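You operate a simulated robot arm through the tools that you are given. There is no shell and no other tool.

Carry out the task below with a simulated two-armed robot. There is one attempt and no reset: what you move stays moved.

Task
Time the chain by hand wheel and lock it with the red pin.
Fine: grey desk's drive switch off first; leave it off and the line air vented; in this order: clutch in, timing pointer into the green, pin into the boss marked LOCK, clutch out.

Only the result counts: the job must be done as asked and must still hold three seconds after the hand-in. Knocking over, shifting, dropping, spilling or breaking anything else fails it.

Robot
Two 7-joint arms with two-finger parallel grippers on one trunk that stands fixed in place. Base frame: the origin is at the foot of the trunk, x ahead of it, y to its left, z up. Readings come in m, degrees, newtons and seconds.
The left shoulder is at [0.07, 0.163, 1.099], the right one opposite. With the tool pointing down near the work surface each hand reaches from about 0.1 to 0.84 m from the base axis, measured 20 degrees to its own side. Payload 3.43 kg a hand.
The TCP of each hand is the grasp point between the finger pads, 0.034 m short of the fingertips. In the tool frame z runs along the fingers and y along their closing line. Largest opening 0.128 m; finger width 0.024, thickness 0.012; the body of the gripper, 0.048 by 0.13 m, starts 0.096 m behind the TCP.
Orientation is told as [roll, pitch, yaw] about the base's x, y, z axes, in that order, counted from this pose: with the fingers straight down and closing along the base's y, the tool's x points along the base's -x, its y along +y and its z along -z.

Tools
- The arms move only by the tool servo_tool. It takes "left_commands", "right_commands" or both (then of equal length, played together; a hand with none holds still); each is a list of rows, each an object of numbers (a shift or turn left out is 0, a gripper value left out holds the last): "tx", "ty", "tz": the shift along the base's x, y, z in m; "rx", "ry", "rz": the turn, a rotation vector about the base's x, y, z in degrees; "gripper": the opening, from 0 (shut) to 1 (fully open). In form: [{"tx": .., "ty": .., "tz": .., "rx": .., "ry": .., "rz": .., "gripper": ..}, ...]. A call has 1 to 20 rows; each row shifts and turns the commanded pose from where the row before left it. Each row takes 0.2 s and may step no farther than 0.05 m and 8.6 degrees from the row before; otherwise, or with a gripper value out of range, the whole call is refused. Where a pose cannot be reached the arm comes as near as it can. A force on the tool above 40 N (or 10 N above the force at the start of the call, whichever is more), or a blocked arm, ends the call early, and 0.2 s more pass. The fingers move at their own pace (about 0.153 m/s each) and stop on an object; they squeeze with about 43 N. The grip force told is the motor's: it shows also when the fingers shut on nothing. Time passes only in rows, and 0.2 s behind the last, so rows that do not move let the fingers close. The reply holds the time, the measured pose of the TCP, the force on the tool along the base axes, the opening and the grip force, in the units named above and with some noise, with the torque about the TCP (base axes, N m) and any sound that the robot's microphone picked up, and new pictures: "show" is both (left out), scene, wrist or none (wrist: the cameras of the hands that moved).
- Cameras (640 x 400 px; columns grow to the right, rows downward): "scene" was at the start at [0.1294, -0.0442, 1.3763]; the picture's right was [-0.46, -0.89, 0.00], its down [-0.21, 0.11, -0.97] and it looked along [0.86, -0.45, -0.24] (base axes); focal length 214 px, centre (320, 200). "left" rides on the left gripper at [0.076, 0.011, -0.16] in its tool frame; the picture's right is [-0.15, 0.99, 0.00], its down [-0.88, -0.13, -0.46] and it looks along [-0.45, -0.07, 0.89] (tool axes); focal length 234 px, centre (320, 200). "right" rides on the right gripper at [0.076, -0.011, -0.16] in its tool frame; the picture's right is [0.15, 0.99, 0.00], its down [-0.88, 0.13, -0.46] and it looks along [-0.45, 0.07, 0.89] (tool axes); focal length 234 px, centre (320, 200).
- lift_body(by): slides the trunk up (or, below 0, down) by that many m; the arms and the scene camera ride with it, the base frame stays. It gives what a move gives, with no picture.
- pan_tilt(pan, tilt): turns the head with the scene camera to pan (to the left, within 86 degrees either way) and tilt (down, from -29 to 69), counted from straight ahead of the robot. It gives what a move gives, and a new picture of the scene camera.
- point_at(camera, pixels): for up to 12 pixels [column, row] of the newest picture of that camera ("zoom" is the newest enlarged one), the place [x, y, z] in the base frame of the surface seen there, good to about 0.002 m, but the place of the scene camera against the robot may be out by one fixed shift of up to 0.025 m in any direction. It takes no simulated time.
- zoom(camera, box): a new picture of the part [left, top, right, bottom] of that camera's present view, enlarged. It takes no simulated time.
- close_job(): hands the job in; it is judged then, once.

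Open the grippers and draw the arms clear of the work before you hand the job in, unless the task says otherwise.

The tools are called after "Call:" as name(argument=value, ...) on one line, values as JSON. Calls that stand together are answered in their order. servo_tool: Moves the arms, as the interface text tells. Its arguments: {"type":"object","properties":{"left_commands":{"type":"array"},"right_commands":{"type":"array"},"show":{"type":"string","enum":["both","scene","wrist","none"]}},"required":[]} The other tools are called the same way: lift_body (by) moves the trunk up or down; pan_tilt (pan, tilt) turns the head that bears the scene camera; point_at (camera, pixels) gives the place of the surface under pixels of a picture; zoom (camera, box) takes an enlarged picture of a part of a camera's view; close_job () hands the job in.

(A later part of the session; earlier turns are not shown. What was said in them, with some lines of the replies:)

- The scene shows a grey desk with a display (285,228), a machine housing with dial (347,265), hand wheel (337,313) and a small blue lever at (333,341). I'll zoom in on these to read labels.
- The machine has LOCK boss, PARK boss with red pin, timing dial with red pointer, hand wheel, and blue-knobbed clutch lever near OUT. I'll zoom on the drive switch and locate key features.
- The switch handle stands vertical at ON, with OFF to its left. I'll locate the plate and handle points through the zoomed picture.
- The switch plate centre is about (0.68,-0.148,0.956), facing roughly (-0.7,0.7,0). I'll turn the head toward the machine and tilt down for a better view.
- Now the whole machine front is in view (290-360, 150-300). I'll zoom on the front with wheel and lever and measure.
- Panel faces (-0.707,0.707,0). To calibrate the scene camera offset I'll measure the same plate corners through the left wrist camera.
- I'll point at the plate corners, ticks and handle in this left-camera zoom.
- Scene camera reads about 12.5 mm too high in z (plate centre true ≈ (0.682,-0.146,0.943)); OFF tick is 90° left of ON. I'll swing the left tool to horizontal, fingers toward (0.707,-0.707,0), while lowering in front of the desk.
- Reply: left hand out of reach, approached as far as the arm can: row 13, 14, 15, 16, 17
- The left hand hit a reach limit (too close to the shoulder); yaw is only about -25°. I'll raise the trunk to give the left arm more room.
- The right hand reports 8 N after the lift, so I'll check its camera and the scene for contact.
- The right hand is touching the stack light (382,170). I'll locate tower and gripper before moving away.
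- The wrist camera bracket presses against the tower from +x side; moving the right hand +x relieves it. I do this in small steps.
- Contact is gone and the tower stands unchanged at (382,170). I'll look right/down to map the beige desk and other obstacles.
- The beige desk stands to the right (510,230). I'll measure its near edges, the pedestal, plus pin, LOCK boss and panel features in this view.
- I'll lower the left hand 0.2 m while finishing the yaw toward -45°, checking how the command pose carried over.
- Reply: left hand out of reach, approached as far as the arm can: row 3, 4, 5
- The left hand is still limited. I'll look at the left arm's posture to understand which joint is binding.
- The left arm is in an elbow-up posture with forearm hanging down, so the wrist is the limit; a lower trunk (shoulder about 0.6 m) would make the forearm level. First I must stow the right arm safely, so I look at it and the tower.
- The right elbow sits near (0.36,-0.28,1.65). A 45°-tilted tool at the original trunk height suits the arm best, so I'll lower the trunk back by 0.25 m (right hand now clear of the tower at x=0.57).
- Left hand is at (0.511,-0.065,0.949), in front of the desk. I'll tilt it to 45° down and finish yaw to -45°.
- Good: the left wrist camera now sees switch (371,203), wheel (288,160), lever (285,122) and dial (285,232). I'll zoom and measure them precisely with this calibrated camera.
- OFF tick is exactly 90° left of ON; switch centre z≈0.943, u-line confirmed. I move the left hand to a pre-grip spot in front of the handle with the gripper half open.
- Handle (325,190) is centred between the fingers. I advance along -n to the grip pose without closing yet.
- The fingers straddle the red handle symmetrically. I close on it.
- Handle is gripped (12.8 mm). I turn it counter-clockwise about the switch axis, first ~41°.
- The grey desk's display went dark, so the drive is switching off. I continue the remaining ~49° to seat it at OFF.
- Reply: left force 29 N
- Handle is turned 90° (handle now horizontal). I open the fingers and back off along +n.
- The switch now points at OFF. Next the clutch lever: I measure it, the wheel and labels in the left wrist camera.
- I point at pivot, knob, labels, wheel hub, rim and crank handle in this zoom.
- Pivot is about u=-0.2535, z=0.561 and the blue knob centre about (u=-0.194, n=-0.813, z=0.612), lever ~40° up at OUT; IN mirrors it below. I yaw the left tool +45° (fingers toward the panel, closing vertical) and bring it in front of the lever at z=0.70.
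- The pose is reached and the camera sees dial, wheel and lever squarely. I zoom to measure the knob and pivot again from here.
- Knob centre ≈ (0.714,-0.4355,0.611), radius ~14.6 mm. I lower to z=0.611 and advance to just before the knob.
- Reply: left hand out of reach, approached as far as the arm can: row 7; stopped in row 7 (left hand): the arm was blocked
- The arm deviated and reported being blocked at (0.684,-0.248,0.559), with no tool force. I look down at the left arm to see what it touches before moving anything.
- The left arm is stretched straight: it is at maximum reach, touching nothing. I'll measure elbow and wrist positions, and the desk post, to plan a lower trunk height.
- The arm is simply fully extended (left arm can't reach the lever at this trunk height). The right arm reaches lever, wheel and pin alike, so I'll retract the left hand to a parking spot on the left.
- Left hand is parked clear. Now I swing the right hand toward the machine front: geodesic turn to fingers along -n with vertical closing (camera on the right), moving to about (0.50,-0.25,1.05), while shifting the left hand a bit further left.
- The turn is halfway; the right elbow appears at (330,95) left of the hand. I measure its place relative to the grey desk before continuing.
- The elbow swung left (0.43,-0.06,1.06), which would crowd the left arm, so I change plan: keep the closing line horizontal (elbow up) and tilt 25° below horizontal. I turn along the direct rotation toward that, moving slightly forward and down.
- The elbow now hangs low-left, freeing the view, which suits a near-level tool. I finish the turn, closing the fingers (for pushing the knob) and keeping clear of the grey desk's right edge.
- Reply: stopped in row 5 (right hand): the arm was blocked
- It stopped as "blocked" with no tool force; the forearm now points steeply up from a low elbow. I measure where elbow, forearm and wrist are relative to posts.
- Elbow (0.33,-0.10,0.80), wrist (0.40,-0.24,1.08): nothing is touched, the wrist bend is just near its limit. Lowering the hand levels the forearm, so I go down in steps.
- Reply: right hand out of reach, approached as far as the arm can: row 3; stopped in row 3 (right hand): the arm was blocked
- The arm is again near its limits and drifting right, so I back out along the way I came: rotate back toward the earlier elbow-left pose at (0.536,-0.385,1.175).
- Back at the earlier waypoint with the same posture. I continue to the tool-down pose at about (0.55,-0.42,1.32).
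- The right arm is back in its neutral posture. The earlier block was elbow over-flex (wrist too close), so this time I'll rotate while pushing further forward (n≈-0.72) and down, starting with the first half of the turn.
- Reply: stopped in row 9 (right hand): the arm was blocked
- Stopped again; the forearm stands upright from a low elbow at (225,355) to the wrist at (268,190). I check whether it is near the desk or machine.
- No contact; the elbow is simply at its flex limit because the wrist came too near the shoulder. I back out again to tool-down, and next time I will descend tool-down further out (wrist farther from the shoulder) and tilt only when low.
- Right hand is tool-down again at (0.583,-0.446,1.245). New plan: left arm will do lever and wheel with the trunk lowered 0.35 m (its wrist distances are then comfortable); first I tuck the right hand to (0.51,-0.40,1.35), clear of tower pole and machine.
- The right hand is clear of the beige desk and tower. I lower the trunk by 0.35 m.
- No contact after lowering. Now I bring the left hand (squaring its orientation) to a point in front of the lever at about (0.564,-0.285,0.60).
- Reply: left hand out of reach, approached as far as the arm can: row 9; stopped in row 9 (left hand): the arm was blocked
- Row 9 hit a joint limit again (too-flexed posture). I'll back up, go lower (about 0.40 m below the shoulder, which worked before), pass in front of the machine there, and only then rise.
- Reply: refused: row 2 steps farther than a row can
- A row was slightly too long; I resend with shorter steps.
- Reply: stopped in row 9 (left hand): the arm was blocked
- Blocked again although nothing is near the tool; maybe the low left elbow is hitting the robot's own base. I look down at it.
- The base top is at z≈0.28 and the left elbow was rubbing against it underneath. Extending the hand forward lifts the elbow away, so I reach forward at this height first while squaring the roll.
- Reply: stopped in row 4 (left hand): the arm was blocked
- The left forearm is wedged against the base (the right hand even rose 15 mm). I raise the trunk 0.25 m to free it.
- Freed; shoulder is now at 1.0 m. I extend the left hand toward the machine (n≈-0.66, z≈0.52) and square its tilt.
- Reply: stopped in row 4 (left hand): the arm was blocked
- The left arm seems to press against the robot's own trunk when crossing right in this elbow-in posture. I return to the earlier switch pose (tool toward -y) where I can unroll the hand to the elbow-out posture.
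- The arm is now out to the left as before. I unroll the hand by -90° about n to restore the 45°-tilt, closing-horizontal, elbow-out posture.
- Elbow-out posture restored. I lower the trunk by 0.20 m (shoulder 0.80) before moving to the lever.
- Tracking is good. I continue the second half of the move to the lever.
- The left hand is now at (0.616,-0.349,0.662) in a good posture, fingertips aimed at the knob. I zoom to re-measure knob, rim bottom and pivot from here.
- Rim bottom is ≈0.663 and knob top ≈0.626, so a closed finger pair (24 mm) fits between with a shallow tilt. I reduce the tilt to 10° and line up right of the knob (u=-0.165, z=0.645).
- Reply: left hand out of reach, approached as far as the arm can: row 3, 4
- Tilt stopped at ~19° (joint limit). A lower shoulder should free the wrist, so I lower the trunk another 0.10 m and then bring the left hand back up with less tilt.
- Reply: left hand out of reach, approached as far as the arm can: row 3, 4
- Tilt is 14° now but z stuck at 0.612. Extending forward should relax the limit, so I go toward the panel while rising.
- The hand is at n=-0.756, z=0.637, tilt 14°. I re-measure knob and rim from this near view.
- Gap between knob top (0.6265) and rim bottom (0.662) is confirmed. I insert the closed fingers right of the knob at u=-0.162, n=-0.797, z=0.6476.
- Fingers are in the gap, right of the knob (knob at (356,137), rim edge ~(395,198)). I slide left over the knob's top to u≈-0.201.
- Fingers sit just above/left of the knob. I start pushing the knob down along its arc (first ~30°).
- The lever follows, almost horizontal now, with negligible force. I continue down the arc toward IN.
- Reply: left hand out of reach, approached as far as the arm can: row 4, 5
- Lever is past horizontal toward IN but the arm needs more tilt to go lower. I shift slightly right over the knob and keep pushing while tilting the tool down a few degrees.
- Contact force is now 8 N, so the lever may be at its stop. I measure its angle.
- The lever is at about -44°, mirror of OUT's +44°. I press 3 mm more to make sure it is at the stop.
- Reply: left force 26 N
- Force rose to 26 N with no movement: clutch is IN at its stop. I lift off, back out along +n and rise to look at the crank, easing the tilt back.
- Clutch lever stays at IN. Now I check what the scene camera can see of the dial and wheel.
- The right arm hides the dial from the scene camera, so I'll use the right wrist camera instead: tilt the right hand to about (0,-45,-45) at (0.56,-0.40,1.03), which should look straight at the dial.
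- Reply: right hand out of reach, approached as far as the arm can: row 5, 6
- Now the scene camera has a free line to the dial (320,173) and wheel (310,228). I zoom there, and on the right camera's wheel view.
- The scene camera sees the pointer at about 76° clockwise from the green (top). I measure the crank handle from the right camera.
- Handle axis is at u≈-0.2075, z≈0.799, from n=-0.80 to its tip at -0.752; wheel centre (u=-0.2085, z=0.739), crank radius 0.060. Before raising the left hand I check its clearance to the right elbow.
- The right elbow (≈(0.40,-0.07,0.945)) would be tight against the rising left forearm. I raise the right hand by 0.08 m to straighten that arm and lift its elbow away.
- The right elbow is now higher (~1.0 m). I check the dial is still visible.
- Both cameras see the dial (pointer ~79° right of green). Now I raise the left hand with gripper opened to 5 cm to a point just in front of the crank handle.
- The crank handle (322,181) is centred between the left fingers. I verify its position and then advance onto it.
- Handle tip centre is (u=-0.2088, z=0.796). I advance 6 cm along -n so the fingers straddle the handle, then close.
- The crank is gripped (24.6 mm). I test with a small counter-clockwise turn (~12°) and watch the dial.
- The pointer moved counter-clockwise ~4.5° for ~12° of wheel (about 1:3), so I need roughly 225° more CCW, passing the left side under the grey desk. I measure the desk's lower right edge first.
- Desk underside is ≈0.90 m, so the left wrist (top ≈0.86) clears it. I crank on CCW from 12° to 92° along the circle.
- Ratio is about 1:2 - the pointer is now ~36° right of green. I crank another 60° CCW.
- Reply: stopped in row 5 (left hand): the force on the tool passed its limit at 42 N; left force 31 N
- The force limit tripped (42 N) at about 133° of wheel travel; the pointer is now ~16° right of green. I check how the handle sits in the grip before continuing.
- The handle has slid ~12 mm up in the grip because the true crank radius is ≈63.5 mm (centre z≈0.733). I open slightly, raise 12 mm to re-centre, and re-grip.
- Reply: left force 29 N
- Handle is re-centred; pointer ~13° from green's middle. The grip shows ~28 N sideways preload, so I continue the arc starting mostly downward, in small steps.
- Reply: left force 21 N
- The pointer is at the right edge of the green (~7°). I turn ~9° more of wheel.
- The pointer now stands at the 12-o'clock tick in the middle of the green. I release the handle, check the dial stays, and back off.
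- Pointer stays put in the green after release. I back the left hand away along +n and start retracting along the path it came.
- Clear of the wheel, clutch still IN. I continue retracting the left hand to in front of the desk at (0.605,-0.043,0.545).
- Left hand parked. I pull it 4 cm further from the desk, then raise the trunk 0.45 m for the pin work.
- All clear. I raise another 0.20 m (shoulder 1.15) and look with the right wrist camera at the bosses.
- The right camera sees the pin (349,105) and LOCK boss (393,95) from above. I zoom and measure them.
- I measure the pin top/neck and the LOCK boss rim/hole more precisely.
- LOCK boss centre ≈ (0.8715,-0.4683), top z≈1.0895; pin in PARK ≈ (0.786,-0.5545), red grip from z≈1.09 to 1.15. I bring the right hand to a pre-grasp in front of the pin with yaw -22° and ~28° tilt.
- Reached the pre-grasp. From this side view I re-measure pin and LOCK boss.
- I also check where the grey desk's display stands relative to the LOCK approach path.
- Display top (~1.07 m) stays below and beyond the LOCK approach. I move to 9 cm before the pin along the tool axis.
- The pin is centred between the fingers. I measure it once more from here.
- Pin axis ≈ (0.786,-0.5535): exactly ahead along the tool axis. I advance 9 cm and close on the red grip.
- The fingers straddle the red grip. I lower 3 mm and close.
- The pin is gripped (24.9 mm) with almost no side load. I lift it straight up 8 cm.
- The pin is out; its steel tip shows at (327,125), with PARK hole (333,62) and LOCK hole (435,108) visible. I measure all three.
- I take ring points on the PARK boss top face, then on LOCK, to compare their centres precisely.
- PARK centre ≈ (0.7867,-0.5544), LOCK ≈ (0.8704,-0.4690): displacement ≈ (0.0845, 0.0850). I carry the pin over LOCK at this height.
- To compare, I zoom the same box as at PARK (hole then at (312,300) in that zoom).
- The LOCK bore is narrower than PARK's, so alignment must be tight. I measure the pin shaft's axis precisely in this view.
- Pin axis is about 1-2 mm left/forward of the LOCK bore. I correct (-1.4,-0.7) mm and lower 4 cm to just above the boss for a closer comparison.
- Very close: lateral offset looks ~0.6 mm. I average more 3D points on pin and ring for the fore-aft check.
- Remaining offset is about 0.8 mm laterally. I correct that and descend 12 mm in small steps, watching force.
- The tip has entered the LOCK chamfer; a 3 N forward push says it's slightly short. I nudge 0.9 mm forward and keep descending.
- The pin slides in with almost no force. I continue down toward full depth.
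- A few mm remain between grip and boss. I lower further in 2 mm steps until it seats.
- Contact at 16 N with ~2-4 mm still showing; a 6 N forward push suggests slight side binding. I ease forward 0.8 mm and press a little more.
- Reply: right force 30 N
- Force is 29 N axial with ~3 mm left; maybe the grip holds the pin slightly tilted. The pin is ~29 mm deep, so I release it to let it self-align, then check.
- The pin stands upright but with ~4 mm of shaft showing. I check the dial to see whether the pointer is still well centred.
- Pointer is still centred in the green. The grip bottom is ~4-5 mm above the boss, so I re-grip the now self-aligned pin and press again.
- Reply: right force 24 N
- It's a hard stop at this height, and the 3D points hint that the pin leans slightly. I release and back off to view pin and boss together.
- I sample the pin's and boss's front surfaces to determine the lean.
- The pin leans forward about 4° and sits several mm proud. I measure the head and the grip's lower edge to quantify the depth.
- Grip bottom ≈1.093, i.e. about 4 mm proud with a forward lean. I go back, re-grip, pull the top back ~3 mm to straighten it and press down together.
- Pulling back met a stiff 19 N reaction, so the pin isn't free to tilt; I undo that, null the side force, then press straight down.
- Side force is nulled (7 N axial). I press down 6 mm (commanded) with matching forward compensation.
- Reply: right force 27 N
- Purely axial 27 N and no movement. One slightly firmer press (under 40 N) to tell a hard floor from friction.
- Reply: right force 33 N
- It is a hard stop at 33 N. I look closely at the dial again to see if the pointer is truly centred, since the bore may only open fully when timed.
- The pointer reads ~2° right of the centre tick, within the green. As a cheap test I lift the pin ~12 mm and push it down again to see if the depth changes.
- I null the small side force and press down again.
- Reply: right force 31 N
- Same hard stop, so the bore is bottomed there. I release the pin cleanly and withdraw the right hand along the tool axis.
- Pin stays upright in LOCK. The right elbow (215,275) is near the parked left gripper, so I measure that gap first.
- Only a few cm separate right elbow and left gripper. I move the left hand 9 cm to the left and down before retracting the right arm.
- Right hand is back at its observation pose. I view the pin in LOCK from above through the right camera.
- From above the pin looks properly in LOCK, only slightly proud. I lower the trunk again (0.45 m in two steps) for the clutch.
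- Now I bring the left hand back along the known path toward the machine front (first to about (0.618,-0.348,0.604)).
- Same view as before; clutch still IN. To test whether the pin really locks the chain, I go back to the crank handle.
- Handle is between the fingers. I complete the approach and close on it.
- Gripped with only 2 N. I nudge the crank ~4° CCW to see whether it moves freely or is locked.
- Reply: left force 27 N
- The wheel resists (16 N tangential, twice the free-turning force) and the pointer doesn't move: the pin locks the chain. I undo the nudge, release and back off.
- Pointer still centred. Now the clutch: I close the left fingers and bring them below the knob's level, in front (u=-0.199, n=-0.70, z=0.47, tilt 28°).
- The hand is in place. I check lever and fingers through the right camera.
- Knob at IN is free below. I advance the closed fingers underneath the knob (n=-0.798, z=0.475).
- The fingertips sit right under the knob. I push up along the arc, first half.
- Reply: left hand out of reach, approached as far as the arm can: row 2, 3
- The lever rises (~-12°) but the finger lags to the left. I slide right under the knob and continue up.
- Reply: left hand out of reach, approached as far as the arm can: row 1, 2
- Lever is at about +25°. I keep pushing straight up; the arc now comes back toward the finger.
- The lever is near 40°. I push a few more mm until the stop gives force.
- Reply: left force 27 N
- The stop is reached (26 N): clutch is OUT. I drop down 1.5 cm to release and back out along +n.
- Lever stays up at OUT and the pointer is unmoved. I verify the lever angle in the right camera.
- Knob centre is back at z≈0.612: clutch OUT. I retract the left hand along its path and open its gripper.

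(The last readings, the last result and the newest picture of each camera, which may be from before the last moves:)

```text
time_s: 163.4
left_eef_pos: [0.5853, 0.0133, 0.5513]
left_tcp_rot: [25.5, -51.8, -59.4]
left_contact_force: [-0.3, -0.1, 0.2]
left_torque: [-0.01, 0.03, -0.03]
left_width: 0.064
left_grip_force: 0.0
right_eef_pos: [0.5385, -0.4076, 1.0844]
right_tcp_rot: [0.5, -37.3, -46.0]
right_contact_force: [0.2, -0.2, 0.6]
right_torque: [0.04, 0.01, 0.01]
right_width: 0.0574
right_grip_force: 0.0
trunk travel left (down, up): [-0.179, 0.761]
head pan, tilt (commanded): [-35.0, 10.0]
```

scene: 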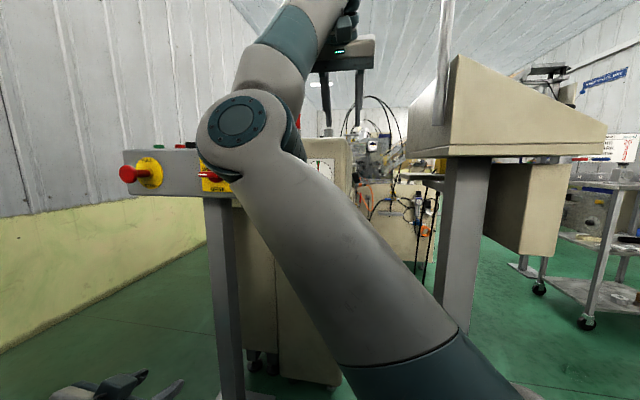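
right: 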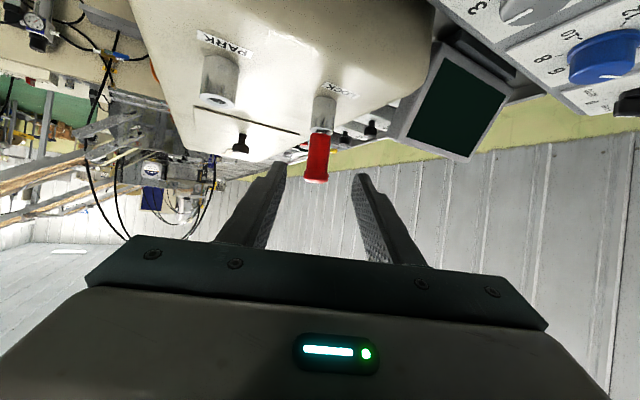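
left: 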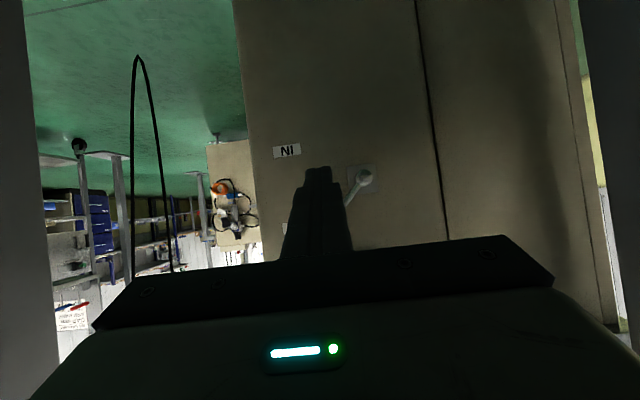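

Left hand is clear. I shift it a little more left and raise the trunk to lift everything away, then inspect the result.

Call:
servo_tool(left_commands=[{"tx": -0.01, "ty": 0.035, "tz": -0.02}, {"tx": -0.01, "ty": 0.035, "tz": -0.02}], show="none")

Call:
lift_body(by=0.25)

Call:
lift_body(by=0.2)

Call:
zoom(camera="right", box=[310, 0, 430, 130])

Call:
pan_tilt(pan=-30, tilt=30)

```text
time_s: 164.0
left_eef_pos: [0.5649, 0.0842, 0.5122]
left_tcp_rot: [25.4, -51.8, -59.5]
left_contact_force: [0.2, 0.8, 0.3]
left_torque: [-0.01, 0.01, -0.01]
left_width: 0.0639
left_grip_force: 0.0
right_eef_pos: [0.5382, -0.4069, 1.083]
right_tcp_rot: [0.4, -37.4, -46.0]
right_contact_force: [-0.5, 0.2, 0.3]
right_torque: [0.02, 0.0, -0.02]
right_width: 0.0575
right_grip_force: 0.0
trunk travel left (down, up): [-0.179, 0.761]
head pan, tilt (commanded): [-35.0, 10.0]
```

```text
time_s: 166.6
left_eef_pos: [0.5642, 0.0831, 0.7616]
left_tcp_rot: [25.4, -51.8, -59.4]
left_contact_force: [-0.3, -0.6, -0.5]
left_torque: [-0.01, 0.01, 0.0]
left_width: 0.0642
left_grip_force: 0.0
right_eef_pos: [0.5384, -0.4076, 1.3338]
right_tcp_rot: [0.4, -37.3, -45.9]
right_contact_force: [0.3, 0.6, 0.0]
right_torque: [-0.04, 0.01, 0.01]
right_width: 0.0575
right_grip_force: 0.1
trunk travel left (down, up): [-0.429, 0.511]
head pan, tilt (commanded): [-35.0, 10.0]
```

```text
time_s: 168.8
left_eef_pos: [0.5639, 0.0834, 0.9618]
left_tcp_rot: [25.4, -51.8, -59.4]
left_contact_force: [-0.3, 0.4, 0.2]
left_torque: [0.03, 0.01, 0.01]
left_width: 0.064
left_grip_force: 0.0
right_eef_pos: [0.5404, -0.4089, 1.5324]
right_tcp_rot: [0.4, -37.3, -46.0]
right_contact_force: [0.8, 0.2, 0.2]
right_torque: [0.0, 0.0, 0.0]
right_width: 0.0576
right_grip_force: 0.0
trunk travel left (down, up): [-0.629, 0.311]
head pan, tilt (commanded): [-35.0, 10.0]
```

```text
3.08 times, centred on (370, 65) of right
```

zoom: 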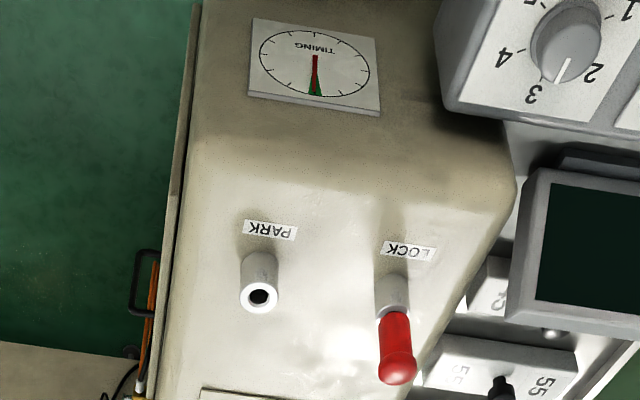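

```text
time_s: 169.6
left_eef_pos: [0.5635, 0.0836, 0.9623]
left_tcp_rot: [25.5, -51.8, -59.4]
left_contact_force: [0.0, -0.8, 0.7]
left_torque: [0.02, -0.03, 0.04]
left_width: 0.0637
left_grip_force: 0.1
right_eef_pos: [0.5392, -0.4089, 1.5333]
right_tcp_rot: [0.4, -37.3, -46.0]
right_contact_force: [-0.1, 0.6, -0.5]
right_torque: [0.03, 0.0, 0.0]
right_width: 0.0576
right_grip_force: 0.1
trunk travel left (down, up): [-0.629, 0.311]
head pan, tilt (commanded): [-30.0, 30.0]
```

scene: 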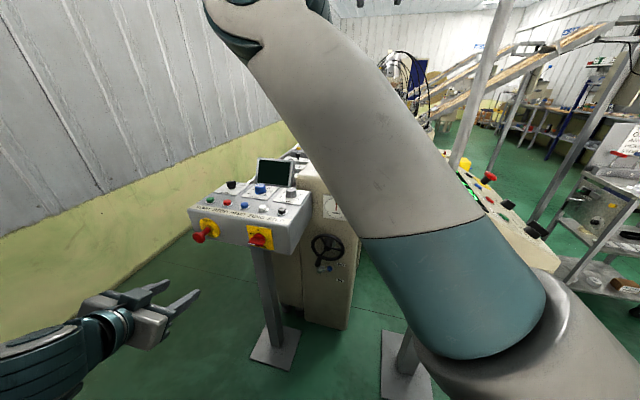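

Everything reads right: pin in LOCK, pointer in green, arms lifted clear. One last check of the drive switch and clutch lever before handing in.

Call:
zoom(camera="scene", box=[185, 150, 365, 290])

Call:
servo_tool(left_commands=[{"gripper": 0.9}, {}], right_commands=[{"gripper": 0.9}, {}], show="none")

```text
2.86 times, centred on (275, 220) of scene
```

zoom: 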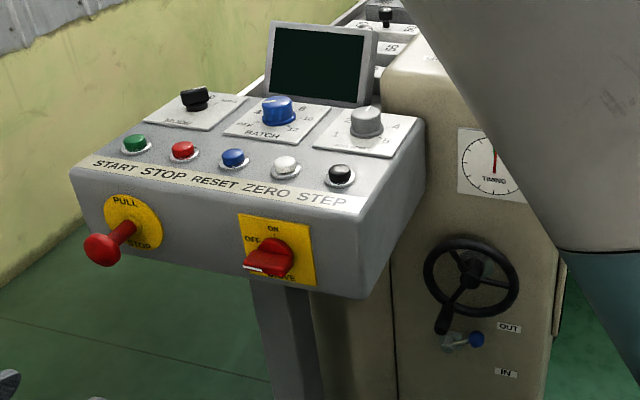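

```text
time_s: 170.2
left_eef_pos: [0.5649, 0.0839, 0.9618]
left_tcp_rot: [25.5, -51.7, -59.4]
left_contact_force: [-0.4, -0.2, -0.2]
left_torque: [0.02, -0.01, 0.0]
left_width: 0.1152
left_grip_force: 0.1
right_eef_pos: [0.5379, -0.4087, 1.5327]
right_tcp_rot: [0.3, -37.3, -46.0]
right_contact_force: [-0.5, -0.2, -0.8]
right_torque: [0.02, -0.01, -0.01]
right_width: 0.1148
right_grip_force: 0.0
trunk travel left (down, up): [-0.629, 0.311]
head pan, tilt (commanded): [-30.0, 30.0]
```

The drive switch is at OFF with its display dark. The clutch lever is at OUT, the pointer is in the green, the red pin is in LOCK, and both grippers are open and clear. I hand the job in.

Call:
close_job()

```text
The job is handed in.
```

I handed the job in with every step done in the order you asked. One thing I couldn't confirm is that the pin is at its intended full depth.

| Item | State at hand-in |
|---|---|
| Grey desk's drive switch | OFF (its display went dark), set before anything else |
| Line air | Left vented; I never touched the air valve |
| Clutch | Moved IN until it hit its stop, then back OUT to its stop at the end |
| Timing pointer | About 2° right of the centre tick, inside the green |
| Red pin | In LOCK, standing upright |
| Arms | Grippers open, both hands clear of the work |

- **Pin depth:** the pin sits about 4 mm higher in LOCK than it did in PARK. It met a hard stop there that didn't give at 33 N. With the pin in and the clutch still IN, a small push on the hand wheel didn't move the pointer, so the pin appears to lock the chain.
- **Stack light contact:** while raising the trunk early on, the right wrist camera bracket pressed against the beige desk's signal tower with about 8 N. I moved the hand away at once. The tower showed no movement when I backed off and was still upright in later views.
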